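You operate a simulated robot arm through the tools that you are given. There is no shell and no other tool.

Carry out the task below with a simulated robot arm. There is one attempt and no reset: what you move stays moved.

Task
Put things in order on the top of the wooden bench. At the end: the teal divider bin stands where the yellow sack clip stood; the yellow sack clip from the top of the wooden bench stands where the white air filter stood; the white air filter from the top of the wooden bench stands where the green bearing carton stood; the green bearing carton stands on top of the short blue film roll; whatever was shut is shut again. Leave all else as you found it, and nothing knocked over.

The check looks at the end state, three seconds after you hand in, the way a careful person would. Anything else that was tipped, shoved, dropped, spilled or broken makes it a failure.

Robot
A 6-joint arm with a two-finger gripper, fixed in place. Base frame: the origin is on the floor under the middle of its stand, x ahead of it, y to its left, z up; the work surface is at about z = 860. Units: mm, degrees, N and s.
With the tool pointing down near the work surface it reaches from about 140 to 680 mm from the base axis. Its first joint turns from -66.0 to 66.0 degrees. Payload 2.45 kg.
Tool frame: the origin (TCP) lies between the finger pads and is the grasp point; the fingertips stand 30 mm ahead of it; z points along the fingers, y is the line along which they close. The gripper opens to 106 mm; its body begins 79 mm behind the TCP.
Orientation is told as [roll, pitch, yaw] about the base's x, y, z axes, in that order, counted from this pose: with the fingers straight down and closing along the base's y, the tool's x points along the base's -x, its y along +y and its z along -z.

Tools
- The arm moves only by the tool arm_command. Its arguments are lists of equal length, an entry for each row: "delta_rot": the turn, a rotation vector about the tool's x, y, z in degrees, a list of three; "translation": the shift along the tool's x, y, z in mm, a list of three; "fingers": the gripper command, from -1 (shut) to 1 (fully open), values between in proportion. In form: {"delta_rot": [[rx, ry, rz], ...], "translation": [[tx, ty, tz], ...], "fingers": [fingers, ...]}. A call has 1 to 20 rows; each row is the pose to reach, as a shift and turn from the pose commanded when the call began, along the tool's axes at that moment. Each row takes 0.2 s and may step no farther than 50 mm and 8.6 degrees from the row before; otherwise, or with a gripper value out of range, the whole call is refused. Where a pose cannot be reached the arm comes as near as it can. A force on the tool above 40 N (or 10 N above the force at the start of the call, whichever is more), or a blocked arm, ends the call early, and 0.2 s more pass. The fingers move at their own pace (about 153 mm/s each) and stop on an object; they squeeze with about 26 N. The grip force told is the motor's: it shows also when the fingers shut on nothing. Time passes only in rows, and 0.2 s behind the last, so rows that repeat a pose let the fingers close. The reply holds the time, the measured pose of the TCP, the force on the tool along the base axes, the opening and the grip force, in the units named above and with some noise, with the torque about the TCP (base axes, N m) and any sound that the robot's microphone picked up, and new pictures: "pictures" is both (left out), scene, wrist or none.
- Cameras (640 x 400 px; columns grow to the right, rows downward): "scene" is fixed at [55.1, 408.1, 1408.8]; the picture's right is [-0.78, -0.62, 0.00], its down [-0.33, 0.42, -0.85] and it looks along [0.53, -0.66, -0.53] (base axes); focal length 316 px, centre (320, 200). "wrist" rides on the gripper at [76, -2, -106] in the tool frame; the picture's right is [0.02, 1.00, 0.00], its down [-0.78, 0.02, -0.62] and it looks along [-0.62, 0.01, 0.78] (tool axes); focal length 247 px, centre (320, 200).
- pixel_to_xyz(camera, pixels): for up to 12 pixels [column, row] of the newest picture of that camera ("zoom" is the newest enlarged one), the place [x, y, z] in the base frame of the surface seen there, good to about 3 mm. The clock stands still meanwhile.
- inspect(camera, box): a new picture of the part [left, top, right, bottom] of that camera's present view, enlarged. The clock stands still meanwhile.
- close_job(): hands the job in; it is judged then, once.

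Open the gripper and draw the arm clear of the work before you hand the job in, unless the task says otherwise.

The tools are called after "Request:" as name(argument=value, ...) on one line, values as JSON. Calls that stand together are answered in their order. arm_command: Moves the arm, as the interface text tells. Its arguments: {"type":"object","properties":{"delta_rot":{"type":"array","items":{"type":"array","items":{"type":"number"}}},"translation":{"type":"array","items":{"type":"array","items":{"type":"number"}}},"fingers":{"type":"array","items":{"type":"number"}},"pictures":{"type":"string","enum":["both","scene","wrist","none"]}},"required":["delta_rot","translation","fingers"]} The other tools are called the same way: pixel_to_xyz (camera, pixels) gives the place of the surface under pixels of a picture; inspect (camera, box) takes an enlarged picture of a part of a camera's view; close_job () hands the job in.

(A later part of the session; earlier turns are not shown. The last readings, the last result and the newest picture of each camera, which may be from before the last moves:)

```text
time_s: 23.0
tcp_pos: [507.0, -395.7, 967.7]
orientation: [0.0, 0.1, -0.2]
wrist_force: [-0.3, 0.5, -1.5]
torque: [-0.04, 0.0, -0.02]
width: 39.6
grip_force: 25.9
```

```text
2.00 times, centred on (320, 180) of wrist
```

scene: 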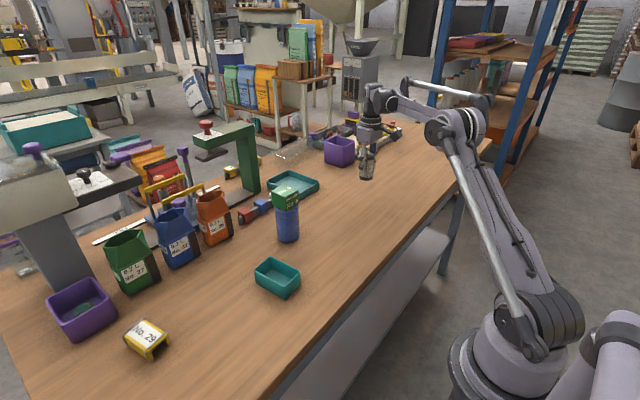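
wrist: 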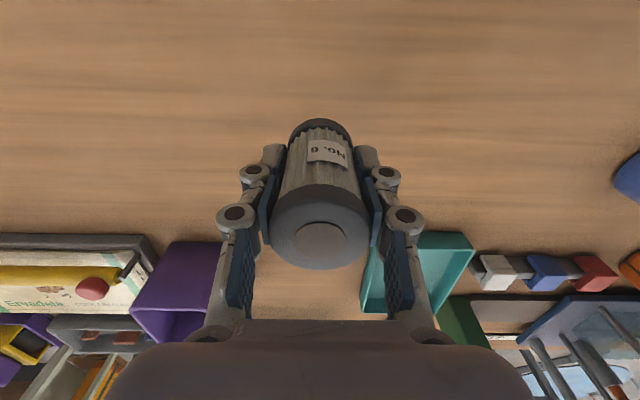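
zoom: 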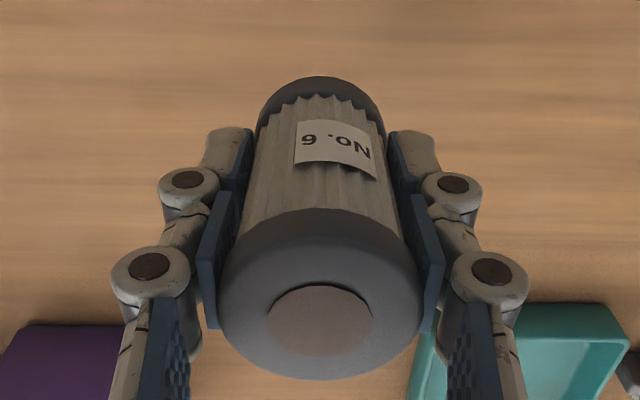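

Filter hangs upright over the carton's former place. I lower it, slowing for contact with the bench.

Request:
arm_command(delta_rot=[[0, 0, 0], [0, 0, 0], [0, 0, 0], [0, 0, 0], [0, 0, 0], [0, 0, 0], [0, 0, 0]], translation=[[0, 0.5, 12], [0, 0.5, 30], [0, 0.5, 45], [0, 0.5, 54], [0, 0.5, 57], [0, 0.5, 59], [0, 0.5, 59]], fingers=[-1, -1, -1, -1, -1, -1, -1])

Request:
inspect(camera="scene", box=[330, 130, 410, 220])

```text
time_s: 24.6
tcp_pos: [508.2, -393.4, 907.3]
orientation: [-0.2, 0.0, -0.1]
wrist_force: [-0.3, 0.3, -0.4]
torque: [0.01, -0.03, 0.02]
width: 39.9
grip_force: 26.3
```

scene: 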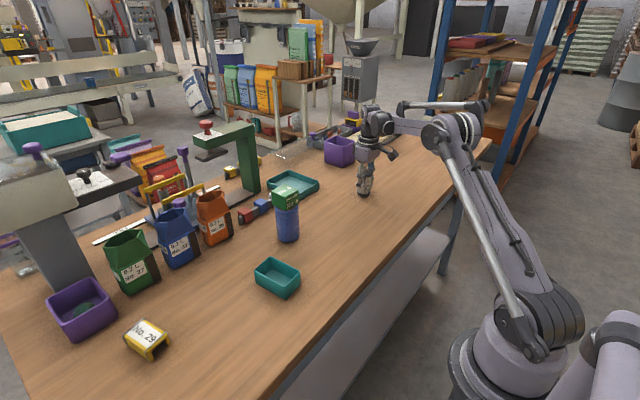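
wrist: 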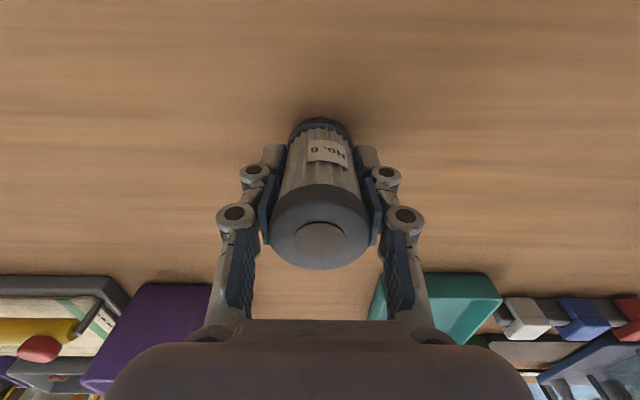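

```text
4.44 times, centred on (370, 175) of scene
```

zoom: 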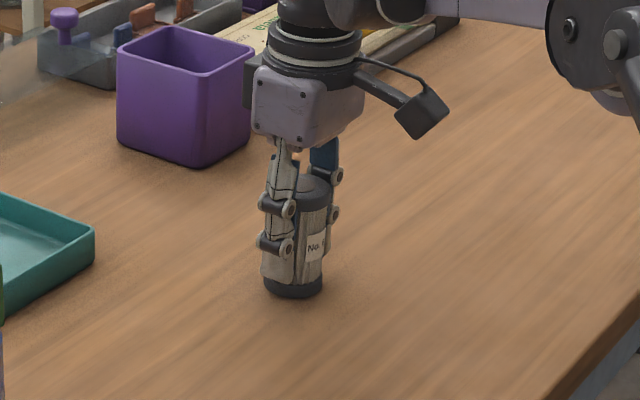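

No contact yet (about -0.4 N), with the base about 1 mm above the bench. I lower another 1.5 mm in fine steps until contact.

Request:
arm_command(delta_rot=[[0, 0, 0], [0, 0, 0], [0, 0, 0]], translation=[[0, 0, 0.7], [0, 0, 1.3], [0, 0, 1.3]], fingers=[-1, -1, -1], pictures="none")

```text
time_s: 25.4
tcp_pos: [508.0, -392.8, 906.5]
orientation: [0.0, 0.0, -0.1]
wrist_force: [0.5, -0.7, -0.1]
torque: [-0.02, 0.0, 0.02]
width: 39.7
grip_force: 25.9
```

Still no contact force. I lower another 1–2 mm gently.

Request:
arm_command(delta_rot=[[0, 0, 0], [0, 0, 0], [0, 0, 0]], translation=[[0, 0, 0.6], [0, 0, 1.0], [0, 0, 1.0]], fingers=[-1, -1, -1], pictures="none")

```text
time_s: 26.2
tcp_pos: [507.6, -393.9, 906.1]
orientation: [-0.1, 0.0, -0.1]
wrist_force: [2.2, 1.0, 9.0]
torque: [0.08, -0.05, 0.0]
width: 39.9
grip_force: 26.1
```

Contact now (9 N). I open the fingers gradually and check that the filter stands.

Request:
arm_command(delta_rot=[[0, 0, 0], [0, 0, 0], [0, 0, 0], [0, 0, 0], [0, 0, 0], [0, 0, 0]], translation=[[0, 0, -0.3], [0, 0, -0.3], [0, 0, -0.3], [0, 0, -0.3], [0, 0, -0.3], [0, 0, -0.3]], fingers=[-0.23, -0.15, -0.05, 0.2, 0.6, 1])

Request:
inspect(camera="scene", box=[330, 130, 410, 220])

```text
time_s: 27.6
tcp_pos: [507.1, -393.6, 904.2]
orientation: [0.0, 0.1, 0.0]
wrist_force: [-0.1, -0.7, -0.4]
torque: [0.02, -0.05, -0.01]
width: 106.0
grip_force: 0.1
```

scene: 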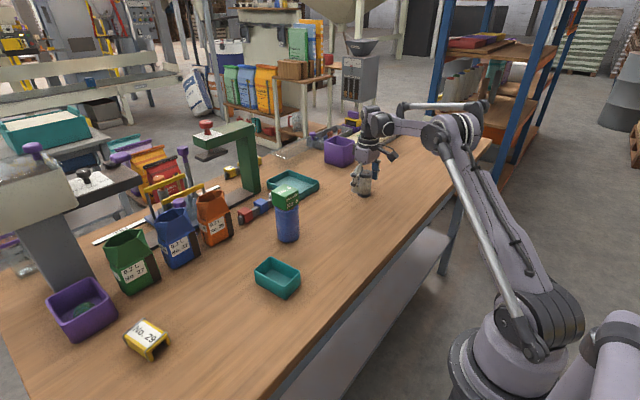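
wrist: 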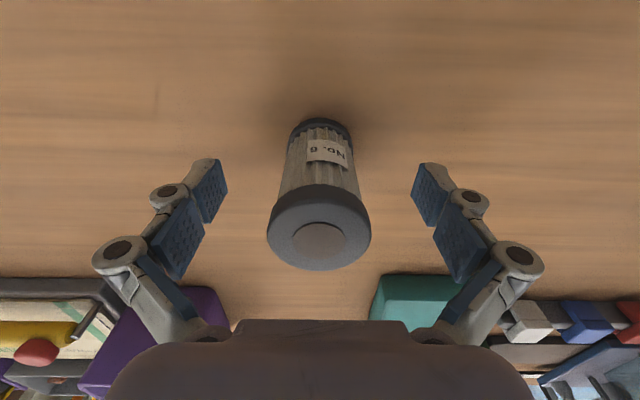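

```text
4.44 times, centred on (370, 175) of scene
```

zoom: 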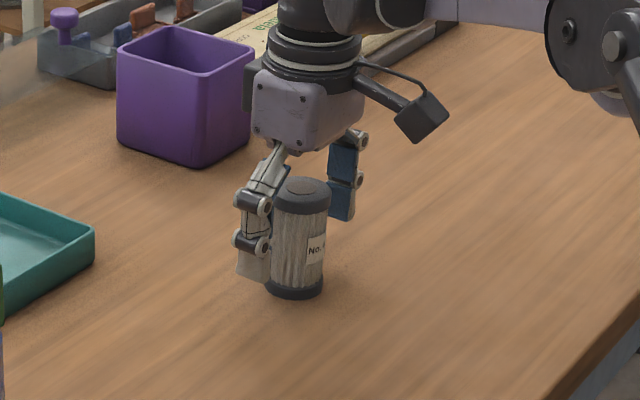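

The filter stands upright and free. I rise straight to z≈1060.

Request:
arm_command(delta_rot=[[0, 0, 0], [0, 0, 0], [0, 0, 0], [0, 0, 0], [0, 0, 0], [0, 0, 0]], translation=[[0, 0, -15], [0, 0, -45], [0, 0, -80], [0, 0, -120], [0, 0, -155], [0, 0, -155]], fingers=[1, 1, 1, 1, 1, 1])

Request:
pixel_to_xyz(camera="wrist", pixels=[[320, 105], [300, 105], [340, 105], [320, 90], [320, 122]])

```text
time_s: 29.0
tcp_pos: [509.0, -394.5, 1059.7]
orientation: [-0.1, 0.0, -0.1]
wrist_force: [-0.5, -0.2, -0.3]
torque: [0.01, -0.02, 0.01]
width: 106.0
grip_force: 0.0
```

scene: 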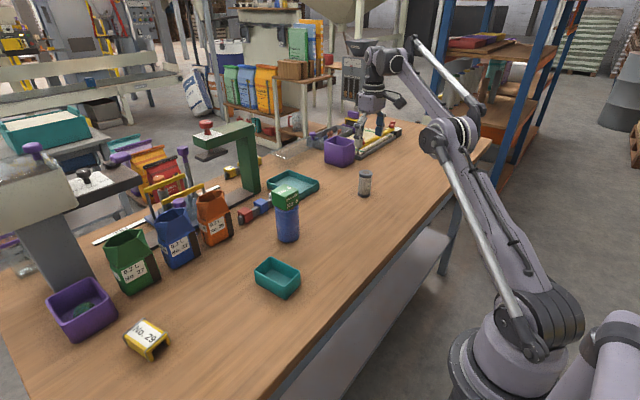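
wrist: 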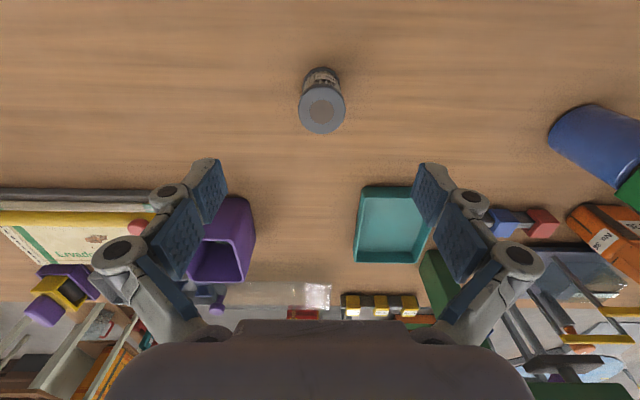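

```text
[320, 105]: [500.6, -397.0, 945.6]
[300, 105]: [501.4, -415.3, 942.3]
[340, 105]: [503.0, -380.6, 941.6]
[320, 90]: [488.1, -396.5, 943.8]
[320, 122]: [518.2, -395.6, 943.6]
```

The filter stands at about (506,-394). Next the clip; before traversing I measure the overhead structures near it (scale head, press, bag tops).

Request:
pixel_to_xyz(camera="scene", pixels=[[138, 178], [100, 195], [40, 180], [75, 205], [60, 270], [108, 235], [180, 210], [215, 195], [258, 130], [115, 300], [46, 300], [90, 283]])

Request:
inspect(camera="scene", box=[0, 130, 200, 370])

```text
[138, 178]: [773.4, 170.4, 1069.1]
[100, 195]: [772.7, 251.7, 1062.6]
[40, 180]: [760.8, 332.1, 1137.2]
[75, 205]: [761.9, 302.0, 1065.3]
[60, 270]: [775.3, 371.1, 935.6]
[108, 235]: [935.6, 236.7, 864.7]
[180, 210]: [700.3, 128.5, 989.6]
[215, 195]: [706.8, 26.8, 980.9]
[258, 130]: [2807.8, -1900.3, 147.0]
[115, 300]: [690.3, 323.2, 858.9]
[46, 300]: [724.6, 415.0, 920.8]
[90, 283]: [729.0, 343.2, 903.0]
```

```text
1.67 times, centred on (100, 250) of scene
```

zoom: 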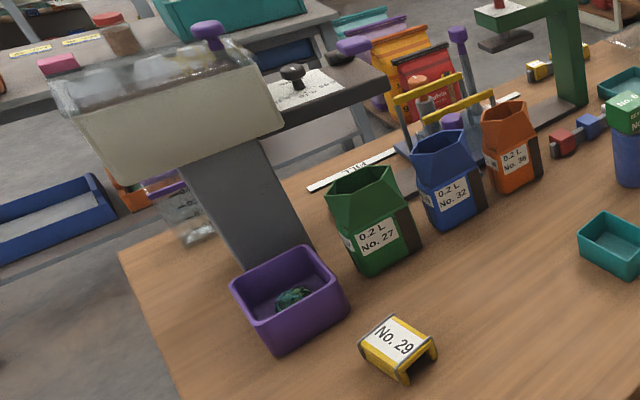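

Overhead structures are at x>700, well behind the clip. I traverse at z≈1110 with a detour at lower x around the roll, to over the clip at about (518,315).

Request:
arm_command(delta_rot=[[0, 0, 0], [0, 0, 0], [0, 0, 0], [0, 0, 0], [0, 0, 0], [0, 0, 0], [0, 0, 0], [0, 0, 0], [0, 0, 0], [0, 0, 0], [0, 0, 0], [0, 0, 0], [0, 0, 0], [0, 0, 0], [0, 0, 0], [0, 0, 0], [0, 0, 0], [0, 0, 0], [0, 0, 0]], translation=[[12.7, 32, -20], [27.7, 72, -40], [42.7, 114, -50], [57.7, 157, -50], [67.7, 202, -50], [72.7, 247, -50], [77.7, 292, -50], [77.7, 337, -50], [75.7, 382, -50], [71.7, 427, -50], [65.7, 472, -50], [57.7, 517, -50], [47.7, 562, -50], [35.7, 605, -48], [22.7, 642, -44], [9.7, 675, -40], [-2.3, 697, -35], [-10.3, 707, -30], [-10.3, 707, -30]], fingers=[1, 1, 1, 1, 1, 1, 1, 1, 1, 1, 1, 1, 1, 1, 1, 1, 1, 1, 1])

Request:
inspect(camera="wrist", box=[250, 40, 410, 160])

```text
time_s: 33.0
tcp_pos: [519.1, 314.7, 1087.8]
orientation: [-0.2, -0.1, -0.1]
wrist_force: [-0.1, -0.2, 0.3]
torque: [-0.01, 0.02, 0.03]
width: 106.0
grip_force: 0.1
```

scene: 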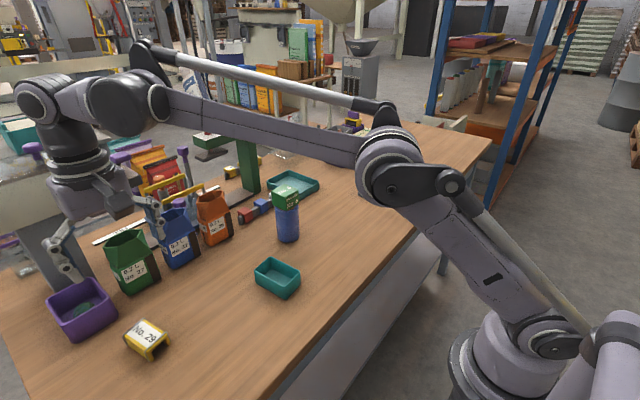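
wrist: 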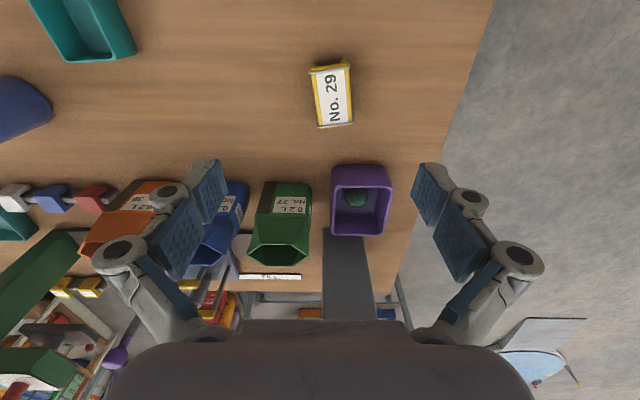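

```text
3.33 times, centred on (330, 100) of wrist
```

zoom: 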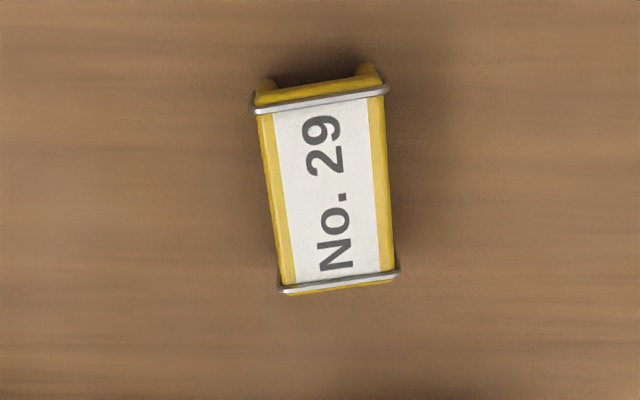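

I measure the clip's top corners with zoom pixels.

Request:
pixel_to_xyz(camera="zoom", pixels=[[258, 110], [383, 93], [394, 271], [287, 287], [330, 190], [335, 100], [340, 283], [268, 200], [388, 190], [262, 85], [375, 68]])

```text
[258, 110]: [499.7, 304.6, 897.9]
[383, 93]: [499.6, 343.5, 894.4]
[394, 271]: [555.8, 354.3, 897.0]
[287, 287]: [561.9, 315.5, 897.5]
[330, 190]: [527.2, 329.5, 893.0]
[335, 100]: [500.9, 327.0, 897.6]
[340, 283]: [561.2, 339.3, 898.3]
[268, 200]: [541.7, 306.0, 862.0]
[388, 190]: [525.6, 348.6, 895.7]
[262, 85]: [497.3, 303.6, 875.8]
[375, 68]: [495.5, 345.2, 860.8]
```

Clip centre ≈ (528.6,329.5), yaw ≈ +9.5°, about 60×40×37 mm. I turn the tool -9.5° about its z, centre, and lower to z≈960.

Request:
arm_command(delta_rot=[[0, 0, -4], [0, 0, -8], [0, 0, -9.5], [0, 0, -9.5], [0, 0, -9.5], [0, 0, -9.5]], translation=[[-6, 8, 10], [-10.8, 14, 40], [-10.8, 14, 75], [-10.8, 14, 110], [-10.8, 14, 130], [-10.8, 14, 130]], fingers=[1, 1, 1, 1, 1, 1])

Request:
inspect(camera="wrist", box=[200, 60, 440, 240])

```text
time_s: 34.4
tcp_pos: [528.7, 328.7, 958.7]
orientation: [0.0, 0.0, 9.5]
wrist_force: [0.3, 0.3, 0.0]
torque: [-0.01, 0.02, 0.01]
width: 106.1
grip_force: 0.1
```

scene: 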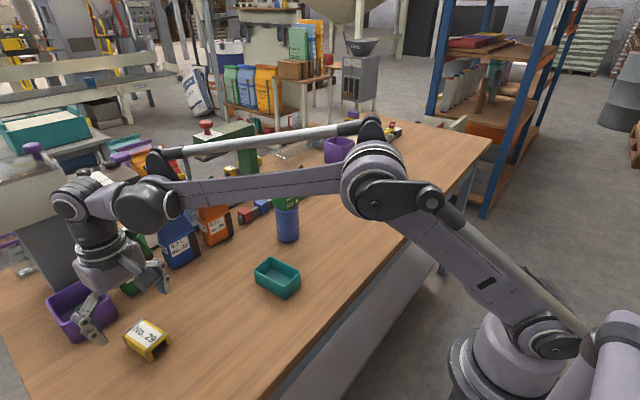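
wrist: 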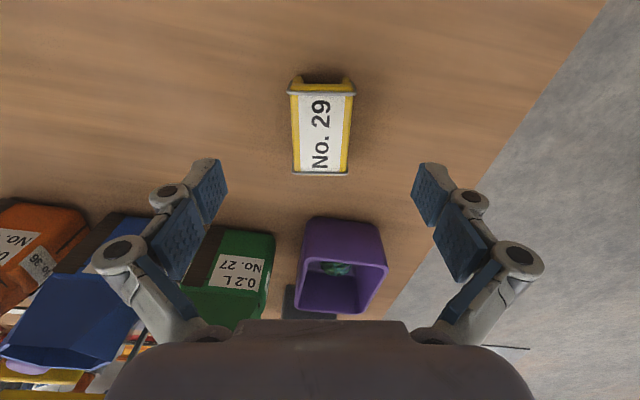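

```text
2.22 times, centred on (320, 150) of wrist
```

zoom: 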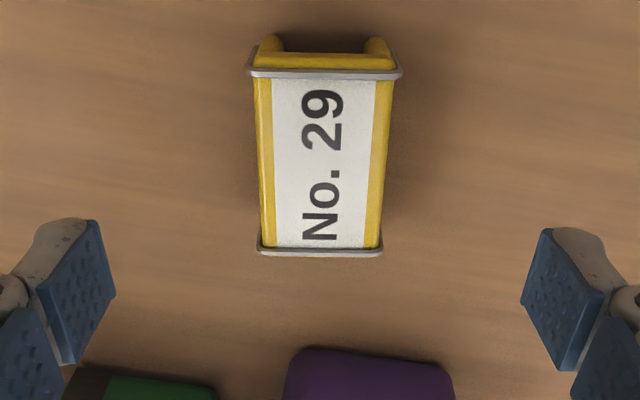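

Aligned and centred (clip at about (322,137)). I lower to z≈895 and close on the clip's sides.

Request:
arm_command(delta_rot=[[0, 0, 0], [0, 0, 0], [0, 0, 0], [0, 0, 0], [0, 0, 0], [0, 0, 0], [0, 0, 0], [0, 0, 0], [0, 0, 0]], translation=[[0, 0.5, 20], [0, 0.5, 45], [0, 0.5, 60], [0, 0.5, 65], [0, 0.5, 65], [0, 0.5, 65], [0, 0.5, 65], [0, 0.5, 65], [0, 0.5, 65]], fingers=[1, 1, 1, 1, 0.3, 0, -0.3, -1, -1])

Request:
inspect(camera="wrist", box=[200, 80, 440, 280])

Request:
inspect(camera="scene", box=[40, 200, 220, 380])

```text
time_s: 36.4
tcp_pos: [530.0, 330.8, 895.1]
orientation: [-0.1, 0.0, 9.4]
wrist_force: [-0.9, 0.8, -0.3]
torque: [0.01, 0.03, -0.01]
width: 41.7
grip_force: 26.3
```

scene: 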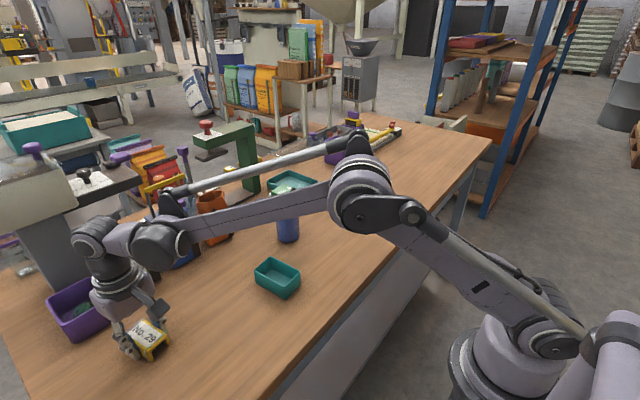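
wrist: 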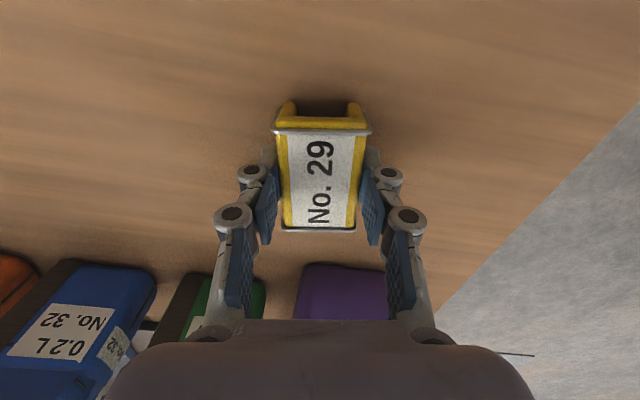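

```text
2.00 times, centred on (320, 180) of wrist
```

zoom: 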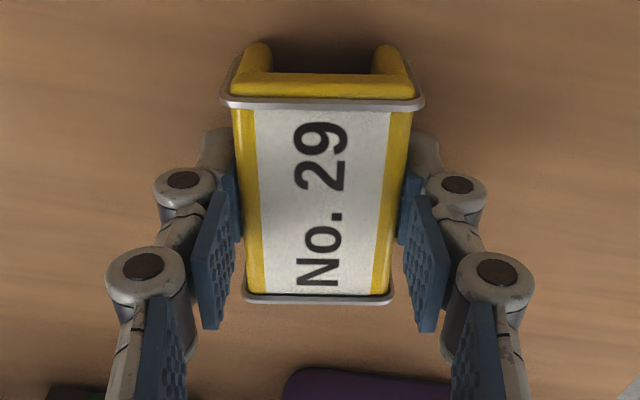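

```text
2.22 times, centred on (130, 290) of scene
```

zoom: 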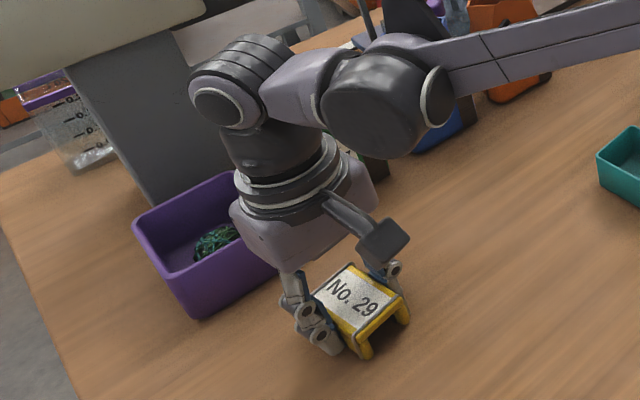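

Clip gripped (41.7 mm). I lift it straight up 170 mm.

Request:
arm_command(delta_rot=[[0, 0, 0], [0, 0, 0], [0, 0, 0], [0, 0, 0], [0, 0, 0], [0, 0, 0], [0, 0, 0], [0, 0, 0]], translation=[[0, 0, -8], [0, 0, -25], [0, 0, -50], [0, 0, -80], [0, 0, -115], [0, 0, -150], [0, 0, -170], [0, 0, -170]], fingers=[-1, -1, -1, -1, -1, -1, -1, -1])

```text
time_s: 38.2
tcp_pos: [528.5, 327.9, 1066.4]
orientation: [0.0, 0.0, 9.5]
wrist_force: [-0.4, 1.1, -0.4]
torque: [0.01, -0.01, 0.0]
width: 41.8
grip_force: 26.0
```

scene: 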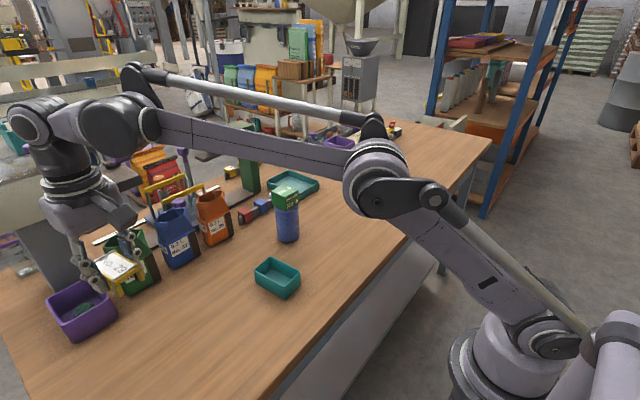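
wrist: 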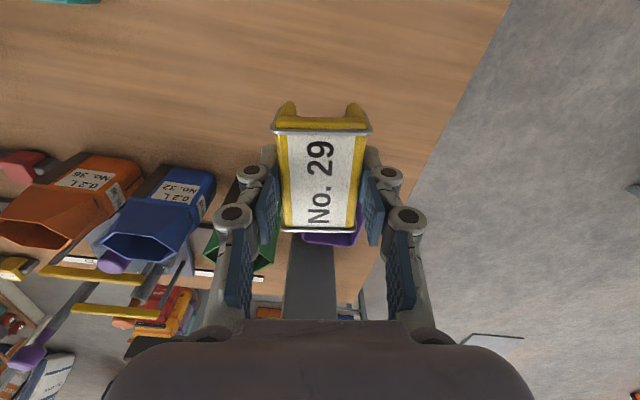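

The clip is held at z≈1066. I carry it along a curve at lower x (clear of the roll and carton) to over the filter's former place (428.6,-211.5).

Request:
arm_command(delta_rot=[[0, 0, 0], [0, 0, 0], [0, 0, 0], [0, 0, 0], [0, 0, 0], [0, 0, 0], [0, 0, 0], [0, 0, 0], [0, 0, 0], [0, 0, 0], [0, 0, 0], [0, 0, 0], [0, 0, 0], [0, 0, 0], [0, 0, 0], [0, 0, 0]], translation=[[16.7, -16.8, 0], [41.4, -43.1, 0], [66.9, -74.3, 0], [92.7, -107.5, 0], [113.8, -142.5, 0], [132.2, -180, 0], [147, -220.1, 0], [158.9, -260.7, 0], [168.8, -301.6, 0], [176.7, -342.8, 0], [182.6, -384.4, 0], [186.3, -424.4, 0], [187.6, -462.7, 0], [187.6, -493.1, 0], [187.9, -517.6, 0], [187.9, -517.6, 0]], fingers=[-1, -1, -1, -1, -1, -1, -1, -1, -1, -1, -1, -1, -1, -1, -1, -1])

```text
time_s: 41.6
tcp_pos: [429.3, -211.7, 1065.6]
orientation: [-0.2, 0.0, 9.4]
wrist_force: [-0.3, -0.5, -0.7]
torque: [0.02, 0.01, -0.01]
width: 41.6
grip_force: 25.9
```

scene: 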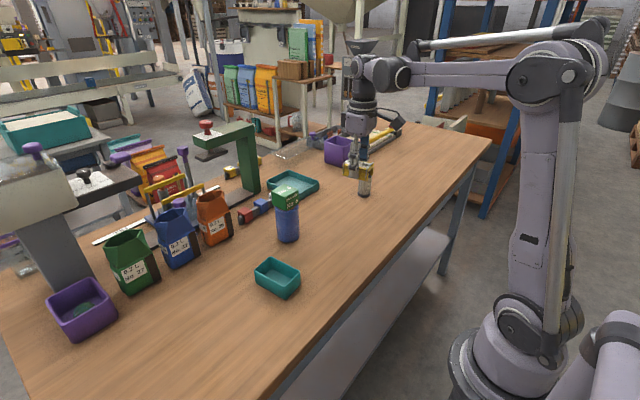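
wrist: 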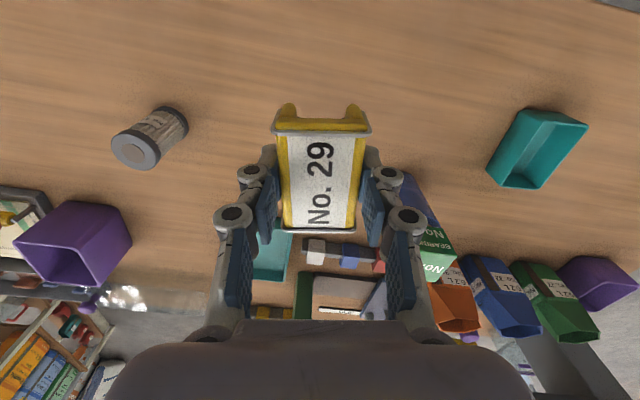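

Clip is over the filter's former place. I lower to just above the bench.

Request:
arm_command(delta_rot=[[0, 0, 0], [0, 0, 0], [0, 0, 0], [0, 0, 0], [0, 0, 0], [0, 0, 0], [0, 0, 0], [0, 0, 0], [0, 0, 0]], translation=[[0, 0, 15], [0, 0, 45], [0, 0, 80], [0, 0, 115], [0, 0, 140], [0, 0, 156], [0, 0, 164], [0, 0, 168], [0, 0, 168]], fingers=[-1, -1, -1, -1, -1, -1, -1, -1, -1])

Request:
inspect(camera="scene", box=[310, 150, 410, 250])

```text
time_s: 43.6
tcp_pos: [429.2, -212.7, 895.8]
orientation: [-0.1, 0.0, 9.4]
wrist_force: [0.0, -0.9, -0.5]
torque: [0.0, 0.01, -0.02]
width: 41.9
grip_force: 26.4
```

scene: 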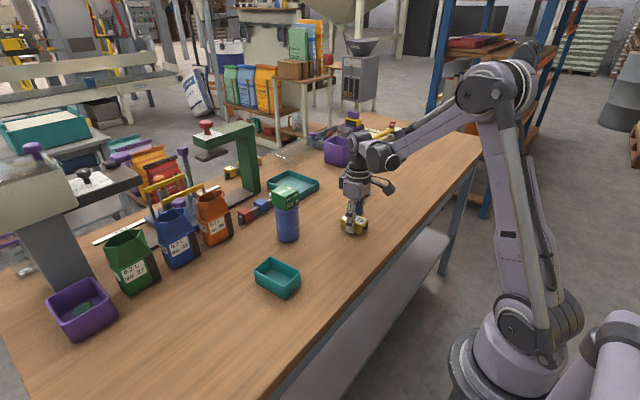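
wrist: 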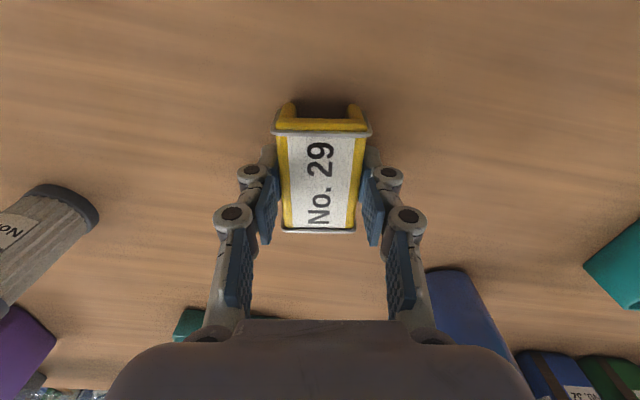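

```text
4.00 times, centred on (360, 200) of scene
```

zoom: 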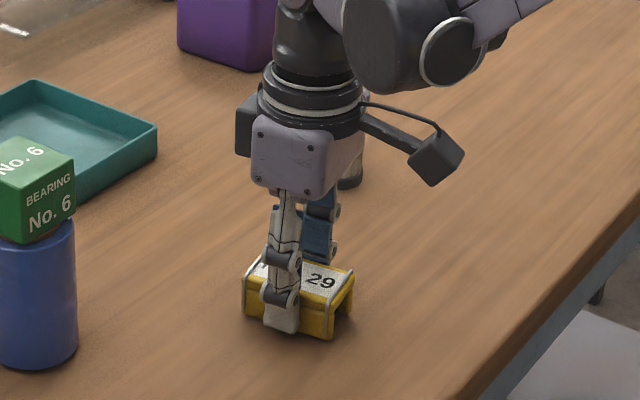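

No contact yet. I lower in fine steps of about 0.7 mm to reach contact.

Request:
arm_command(delta_rot=[[0, 0, 0], [0, 0, 0], [0, 0, 0], [0, 0, 0]], translation=[[0, 0, 0.7], [0, 0, 1.4], [0, 0, 2.0], [0, 0, 2.0]], fingers=[-1, -1, -1, -1], pictures="none")

```text
time_s: 44.6
tcp_pos: [428.0, -212.5, 894.4]
orientation: [-0.2, 0.0, 9.5]
wrist_force: [-0.9, 1.8, 18.8]
torque: [0.04, 0.05, 0.04]
width: 41.8
grip_force: 26.5
```

Contact at 19 N. I ease up 0.7 mm and open gradually, then check.

Request:
arm_command(delta_rot=[[0, 0, 0], [0, 0, 0], [0, 0, 0], [0, 0, 0], [0, 0, 0], [0, 0, 0], [0, 0, 0]], translation=[[0, 0, -0.7], [0, 0, -0.7], [0, 0, -0.7], [0, 0, -0.7], [0, 0, -0.7], [0, 0, -0.7], [0, 0, -0.7]], fingers=[-1, -0.2, -0.12, 0.0, 0.3, 0.7, 1])

Request:
inspect(camera="scene", box=[310, 150, 410, 250])

```text
time_s: 46.2
tcp_pos: [428.3, -213.0, 894.7]
orientation: [-0.1, 0.0, 9.4]
wrist_force: [0.6, -0.2, 0.0]
torque: [-0.01, -0.01, 0.01]
width: 106.0
grip_force: 0.0
```

scene: 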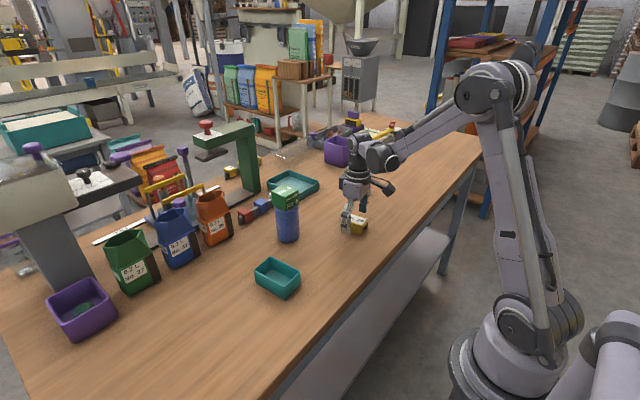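
wrist: 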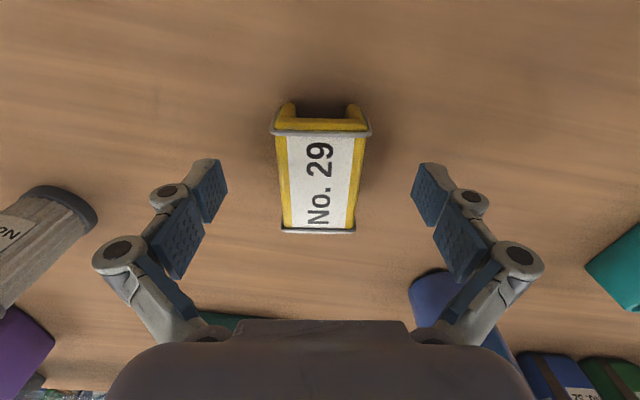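

```text
4.00 times, centred on (360, 200) of scene
```

zoom: 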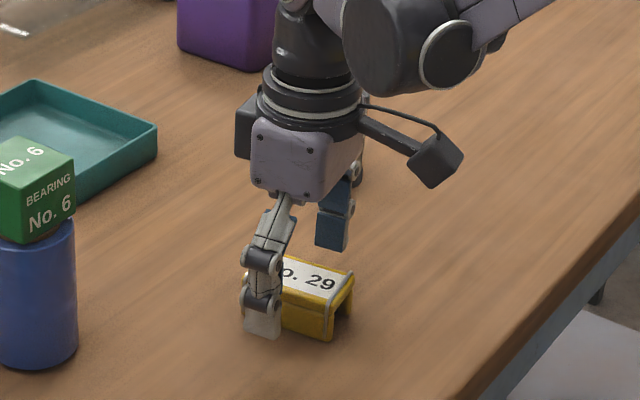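

The clip stands free and upright. I rise to z≈1060 and move over the teal bin near (445,69), turning the yaw partly back.

Request:
arm_command(delta_rot=[[0, 0, 0], [0, 0, 0], [0, 0, 0], [0, 0, 0], [0, 0, 0], [0, 0, 0], [0, 0, 1], [0, 0, 2], [0, 0, 3], [0, 0, 4], [0, 0, 4], [0, 0, 4], [0, 0, 4]], translation=[[0, 0, -12], [0, 0, -40], [0, 0, -80], [0, 0, -125], [0, 0, -165], [-4.4, 19.2, -165], [-13.8, 60.4, -165], [-23.8, 104.3, -165], [-33.8, 148.2, -165], [-43.8, 192.1, -165], [-53.8, 236, -165], [-62.6, 274.4, -165], [-62.6, 274.4, -165]], fingers=[1, 1, 1, 1, 1, 1, 1, 1, 1, 1, 1, 1, 1])

Request:
inspect(camera="wrist", box=[240, 40, 400, 180])

```text
time_s: 49.0
tcp_pos: [447.9, 69.7, 1058.0]
orientation: [-0.1, 0.0, 5.3]
wrist_force: [-0.3, -0.7, -0.1]
torque: [-0.02, 0.0, 0.02]
width: 106.2
grip_force: 0.0
```

scene: 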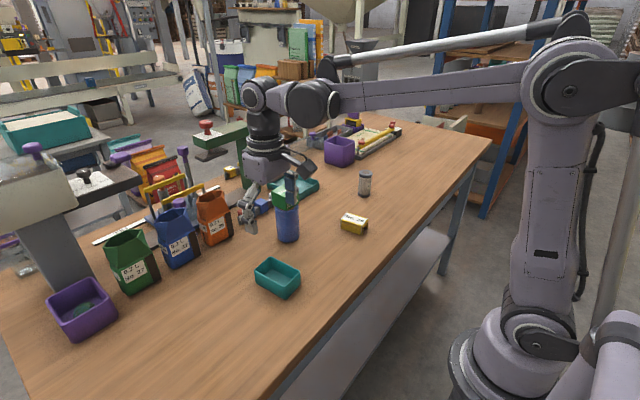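
wrist: 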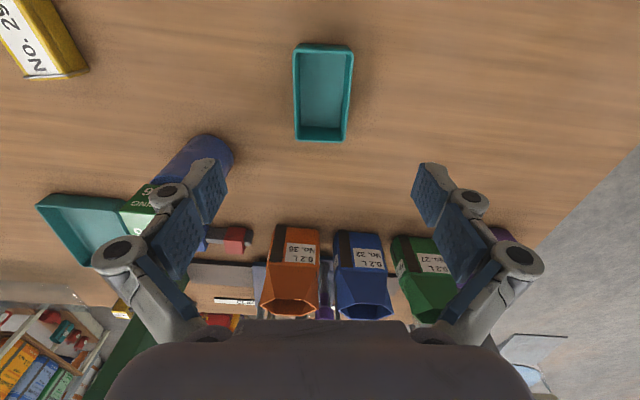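

```text
2.86 times, centred on (320, 110) of wrist
```

zoom: 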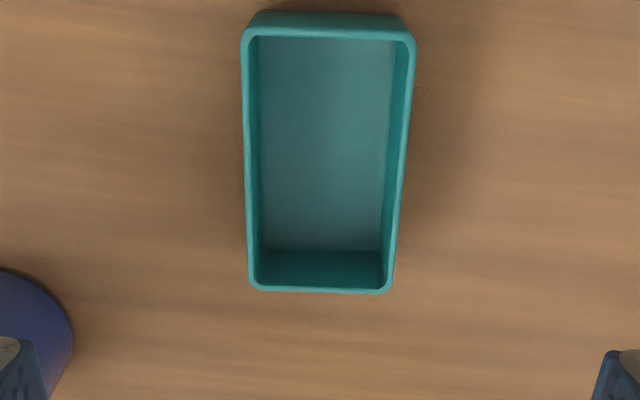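

I measure the bin rim corners in the zoom picture.

Request:
pixel_to_xyz(camera="zoom", pixels=[[244, 40], [412, 44], [391, 288], [253, 286], [320, 33], [320, 291], [246, 150], [403, 150], [320, 150]])

Request:
inspect(camera="scene", box=[240, 160, 400, 310])

```text
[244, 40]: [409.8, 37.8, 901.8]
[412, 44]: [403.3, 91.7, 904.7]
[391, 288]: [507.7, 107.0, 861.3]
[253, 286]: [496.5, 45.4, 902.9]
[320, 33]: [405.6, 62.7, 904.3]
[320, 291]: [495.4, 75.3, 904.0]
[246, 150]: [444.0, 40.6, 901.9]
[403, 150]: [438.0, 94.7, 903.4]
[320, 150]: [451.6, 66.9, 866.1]
```

```text
2.67 times, centred on (320, 235) of scene
```

zoom: 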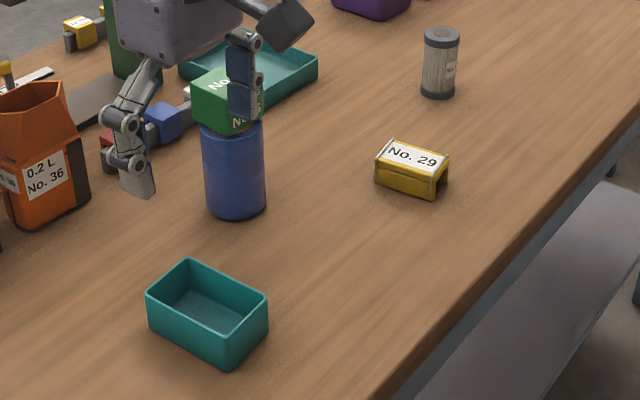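

Bin rim centre ≈ (449.7,69.5), 88×56 mm, yaw ≈ 4°. I centre, trim the yaw and lower to z≈960 for a check.

Request:
arm_command(delta_rot=[[0, 0, 0.6], [0, 0, 1.2], [0, 0, 1.2], [0, 0, 1.2], [0, 0, 1.2], [0, 0, 1.2]], translation=[[-3, -0.3, 15], [-4.7, -0.5, 45], [-4.7, -0.5, 75], [-4.7, -0.5, 100], [-4.7, -0.5, 100], [-4.7, -0.5, 100]], fingers=[1, 1, 1, 1, 1, 1])

Request:
inspect(camera="wrist", box=[200, 60, 440, 240])

```text
time_s: 50.4
tcp_pos: [451.9, 68.3, 959.7]
orientation: [0.0, 0.0, 4.2]
wrist_force: [0.5, -0.6, -0.8]
torque: [-0.02, 0.02, -0.02]
width: 106.0
grip_force: 0.0
```

scene: 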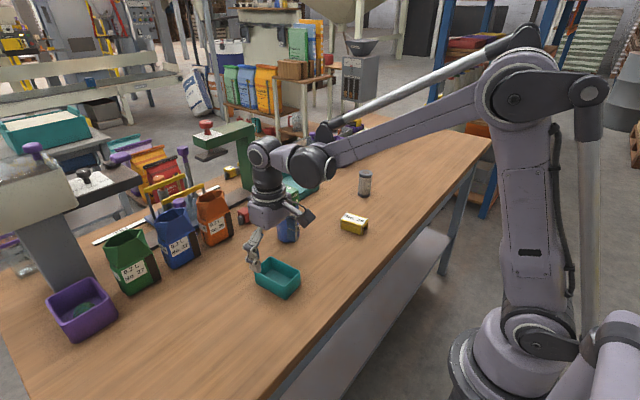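
wrist: 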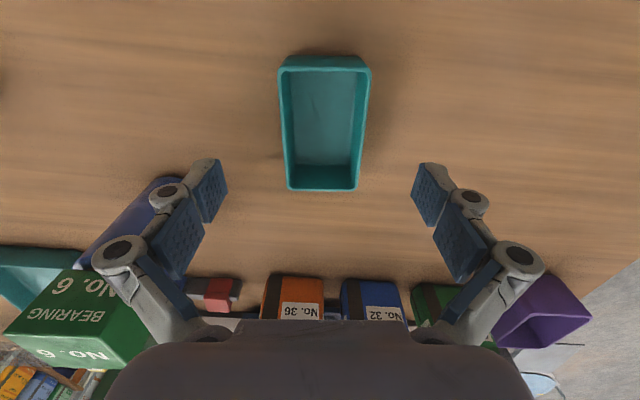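

```text
2.22 times, centred on (320, 150) of wrist
```

zoom: 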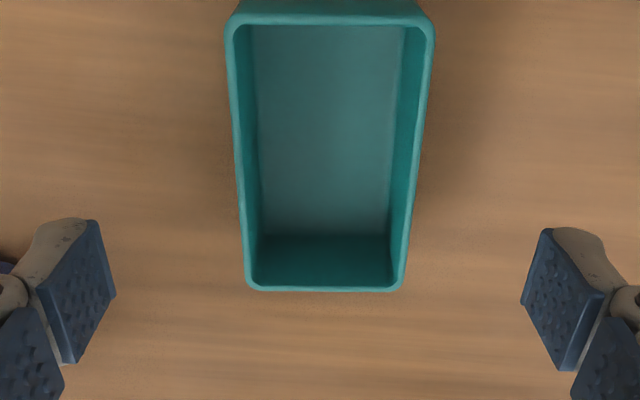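

Centred within about 2 mm. I lower to z≈895 and close on the bin's long walls.

Request:
arm_command(delta_rot=[[0, 0, 0], [0, 0, 0], [0, 0, 0], [0, 0, 0], [0, 0, 0], [0, 0, 0], [0, 0, 0], [0, 0, 0], [0, 0, 0]], translation=[[0, 1.5, 20], [0, 1.5, 45], [0, 1.5, 60], [0, 1.5, 66], [0, 1.5, 66], [0, 1.5, 66], [0, 1.5, 66], [0, 1.5, 66], [0, 1.5, 66]], fingers=[1, 1, 1, 1, 0.5, 0.2, 0, -0.5, -1])

Request:
inspect(camera="scene", box=[220, 180, 340, 310])

```text
time_s: 52.4
tcp_pos: [452.3, 69.1, 893.9]
orientation: [-0.1, 0.0, 4.2]
wrist_force: [0.4, 1.2, 2.0]
torque: [-0.01, 0.0, 0.04]
width: 57.0
grip_force: 26.1
```

scene: 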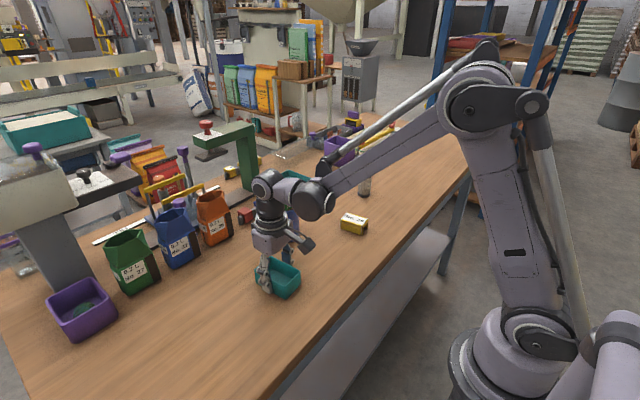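
wrist: 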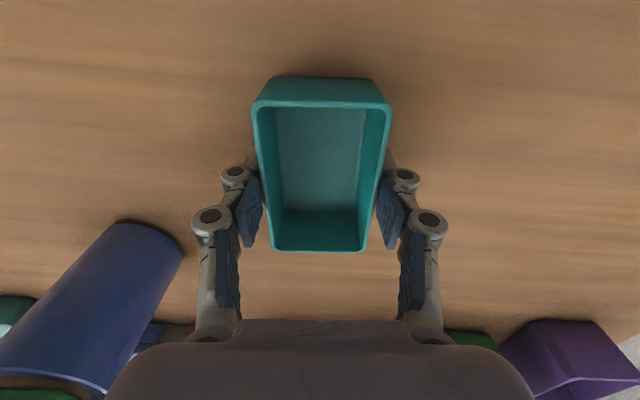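

```text
3.08 times, centred on (280, 245) of scene
```

zoom: 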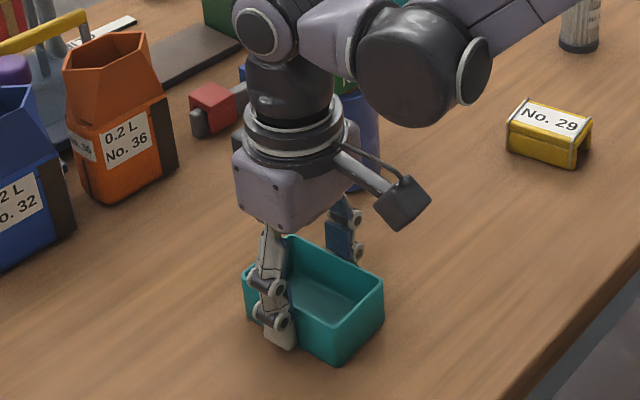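

Bin gripped (57 mm). I lift it 90 mm and carry it to over the clip's former place (528.6,329.5).

Request:
arm_command(delta_rot=[[0, 0, 0], [0, 0, 0], [0, 0, 0], [0, 0, 0], [0, 0, 0], [0, 0, 0], [0, 0, 0], [0, 0, 0], [0, 0, 0], [0, 0, 0], [0, 0, 0], [0, 0, 0], [0, 0, 0], [0, 0, 0], [0, 0, 0], [0, 0, 0], [0, 0, 0]], translation=[[0, 0, -8], [0, 0, -25], [0, 0, -48], [0, 0, -72], [0, 0, -90], [-5, 13, -90], [-15, 38, -90], [-25, 64, -90], [-36, 92, -90], [-47, 120, -90], [-58, 149, -90], [-69, 177, -90], [-80, 205, -90], [-89, 229, -90], [-95, 244, -90], [-98.3, 252, -90], [-98.3, 252, -90]], fingers=[-1, -1, -1, -1, -1, -1, -1, -1, -1, -1, -1, -1, -1, -1, -1, -1, -1])

Request:
inspect(camera="wrist", box=[200, 40, 440, 280])

```text
time_s: 56.0
tcp_pos: [529.4, 329.6, 983.5]
orientation: [-0.1, -0.1, 4.2]
wrist_force: [0.4, 0.3, -0.4]
torque: [0.01, 0.0, 0.01]
width: 57.0
grip_force: 26.0
```

scene: 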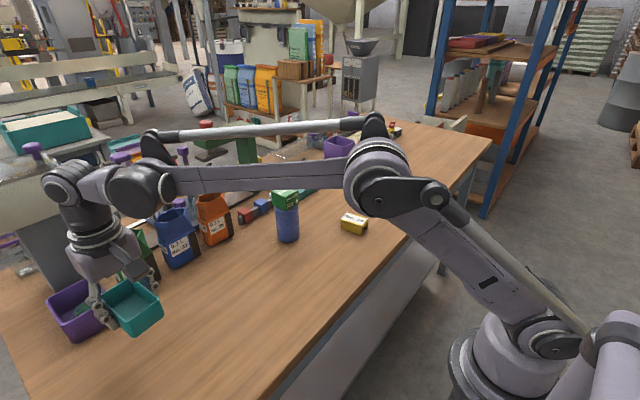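
wrist: 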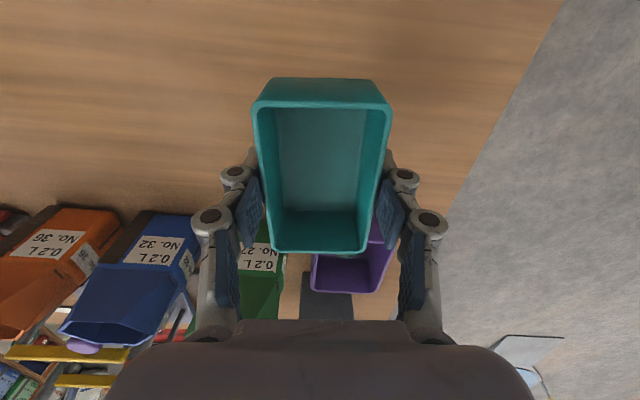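

```text
1.67 times, centred on (320, 160) of wrist
```

zoom: 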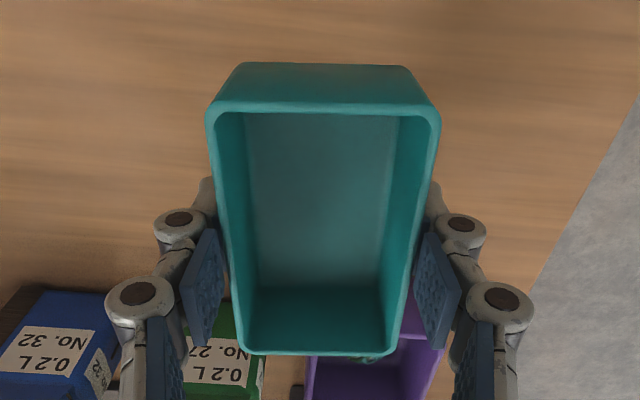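

The bin is over the clip's former place. I lower it, ending about 2 mm above expected contact.

Request:
arm_command(delta_rot=[[0, 0, 0], [0, 0, 0], [0, 0, 0], [0, 0, 0], [0, 0, 0], [0, 0, 0], [0, 0, 0], [0, 0, 0]], translation=[[0, 0, 10], [0, 0, 30], [0, 0, 52], [0, 0, 70], [0, 0, 81], [0, 0, 86], [0, 0, 88.5], [0, 0, 88.5]], fingers=[-1, -1, -1, -1, -1, -1, -1, -1])

Request:
inspect(camera="scene", box=[40, 240, 220, 380])

```text
time_s: 57.8
tcp_pos: [529.2, 328.4, 894.9]
orientation: [-0.1, 0.0, 4.3]
wrist_force: [-0.4, 0.2, 6.7]
torque: [0.02, 0.01, 0.0]
width: 56.9
grip_force: 26.3
```

scene: 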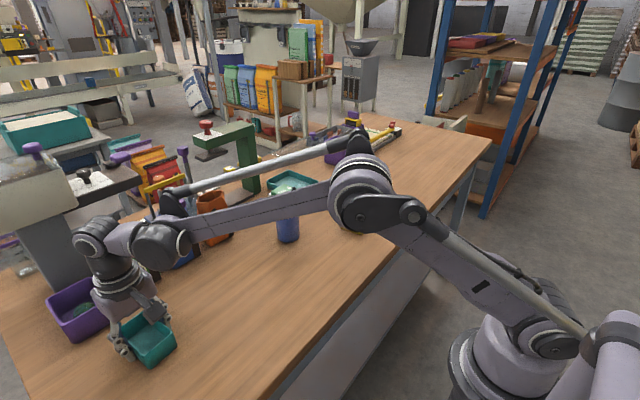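
wrist: 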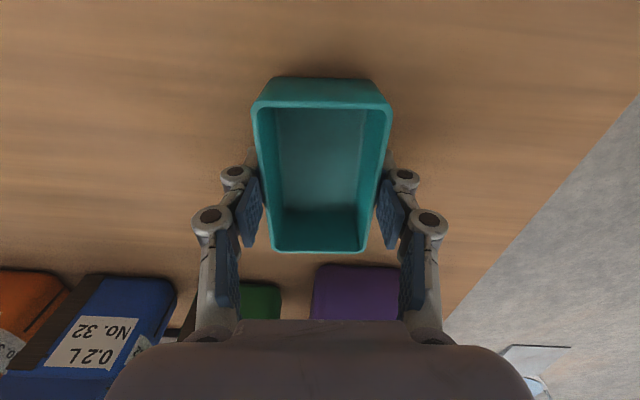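

```text
2.86 times, centred on (130, 310) of scene
```

zoom: 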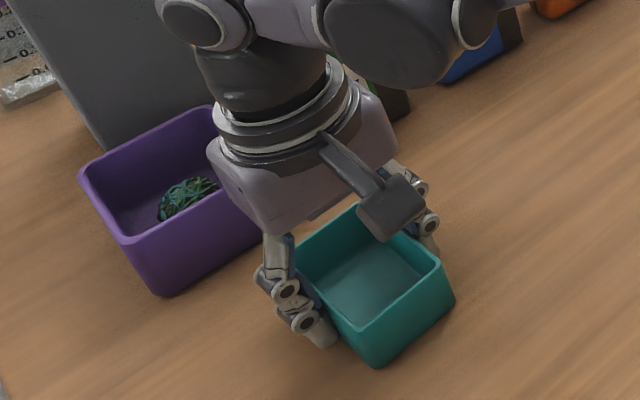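

Light contact (6.7 N). I open the fingers gradually.

Request:
arm_command(delta_rot=[[0, 0, 0], [0, 0, 0], [0, 0, 0], [0, 0, 0], [0, 0, 0], [0, 0, 0]], translation=[[0, 0, 0], [0, 0, 0], [0, 0, 0], [0, 0, 0], [0, 0, 0], [0, 0, 0]], fingers=[0.1, 0.18, 0.3, 0.6, 1, 1])

Request:
inspect(camera="scene", box=[40, 240, 220, 380])

```text
time_s: 59.2
tcp_pos: [529.6, 327.7, 893.2]
orientation: [-0.1, -0.1, 4.2]
wrist_force: [0.1, 0.2, 0.7]
torque: [0.04, 0.03, 0.02]
width: 105.9
grip_force: 0.1
```

scene: 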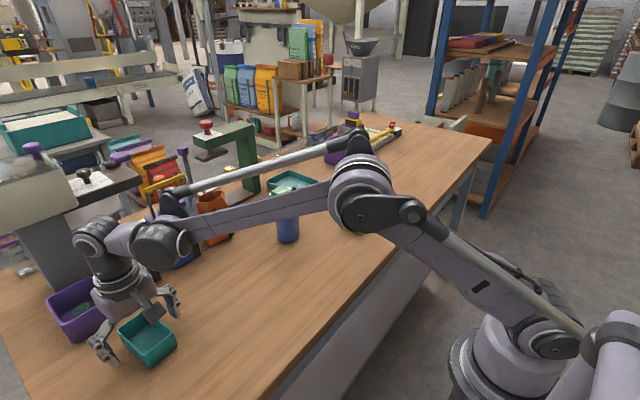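
wrist: 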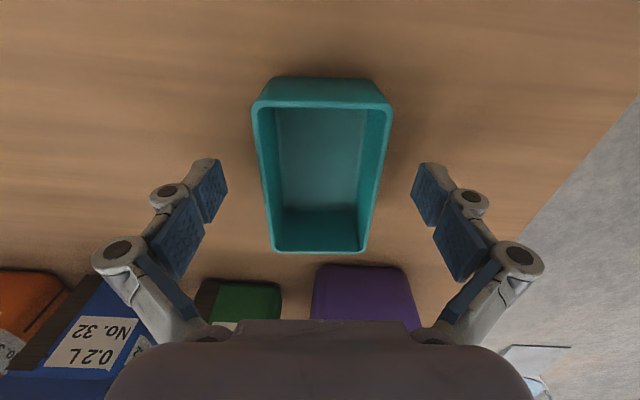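

```text
2.86 times, centred on (130, 310) of scene
```

zoom: 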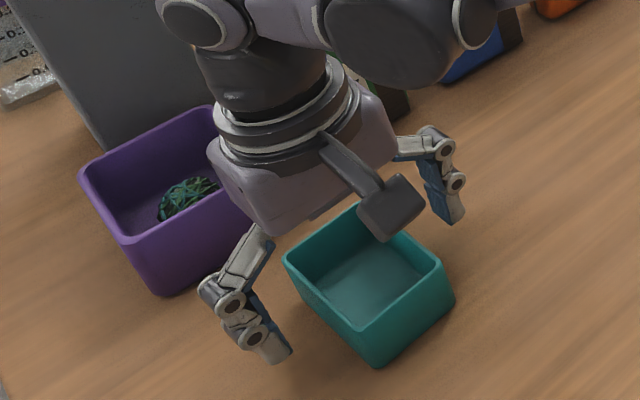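

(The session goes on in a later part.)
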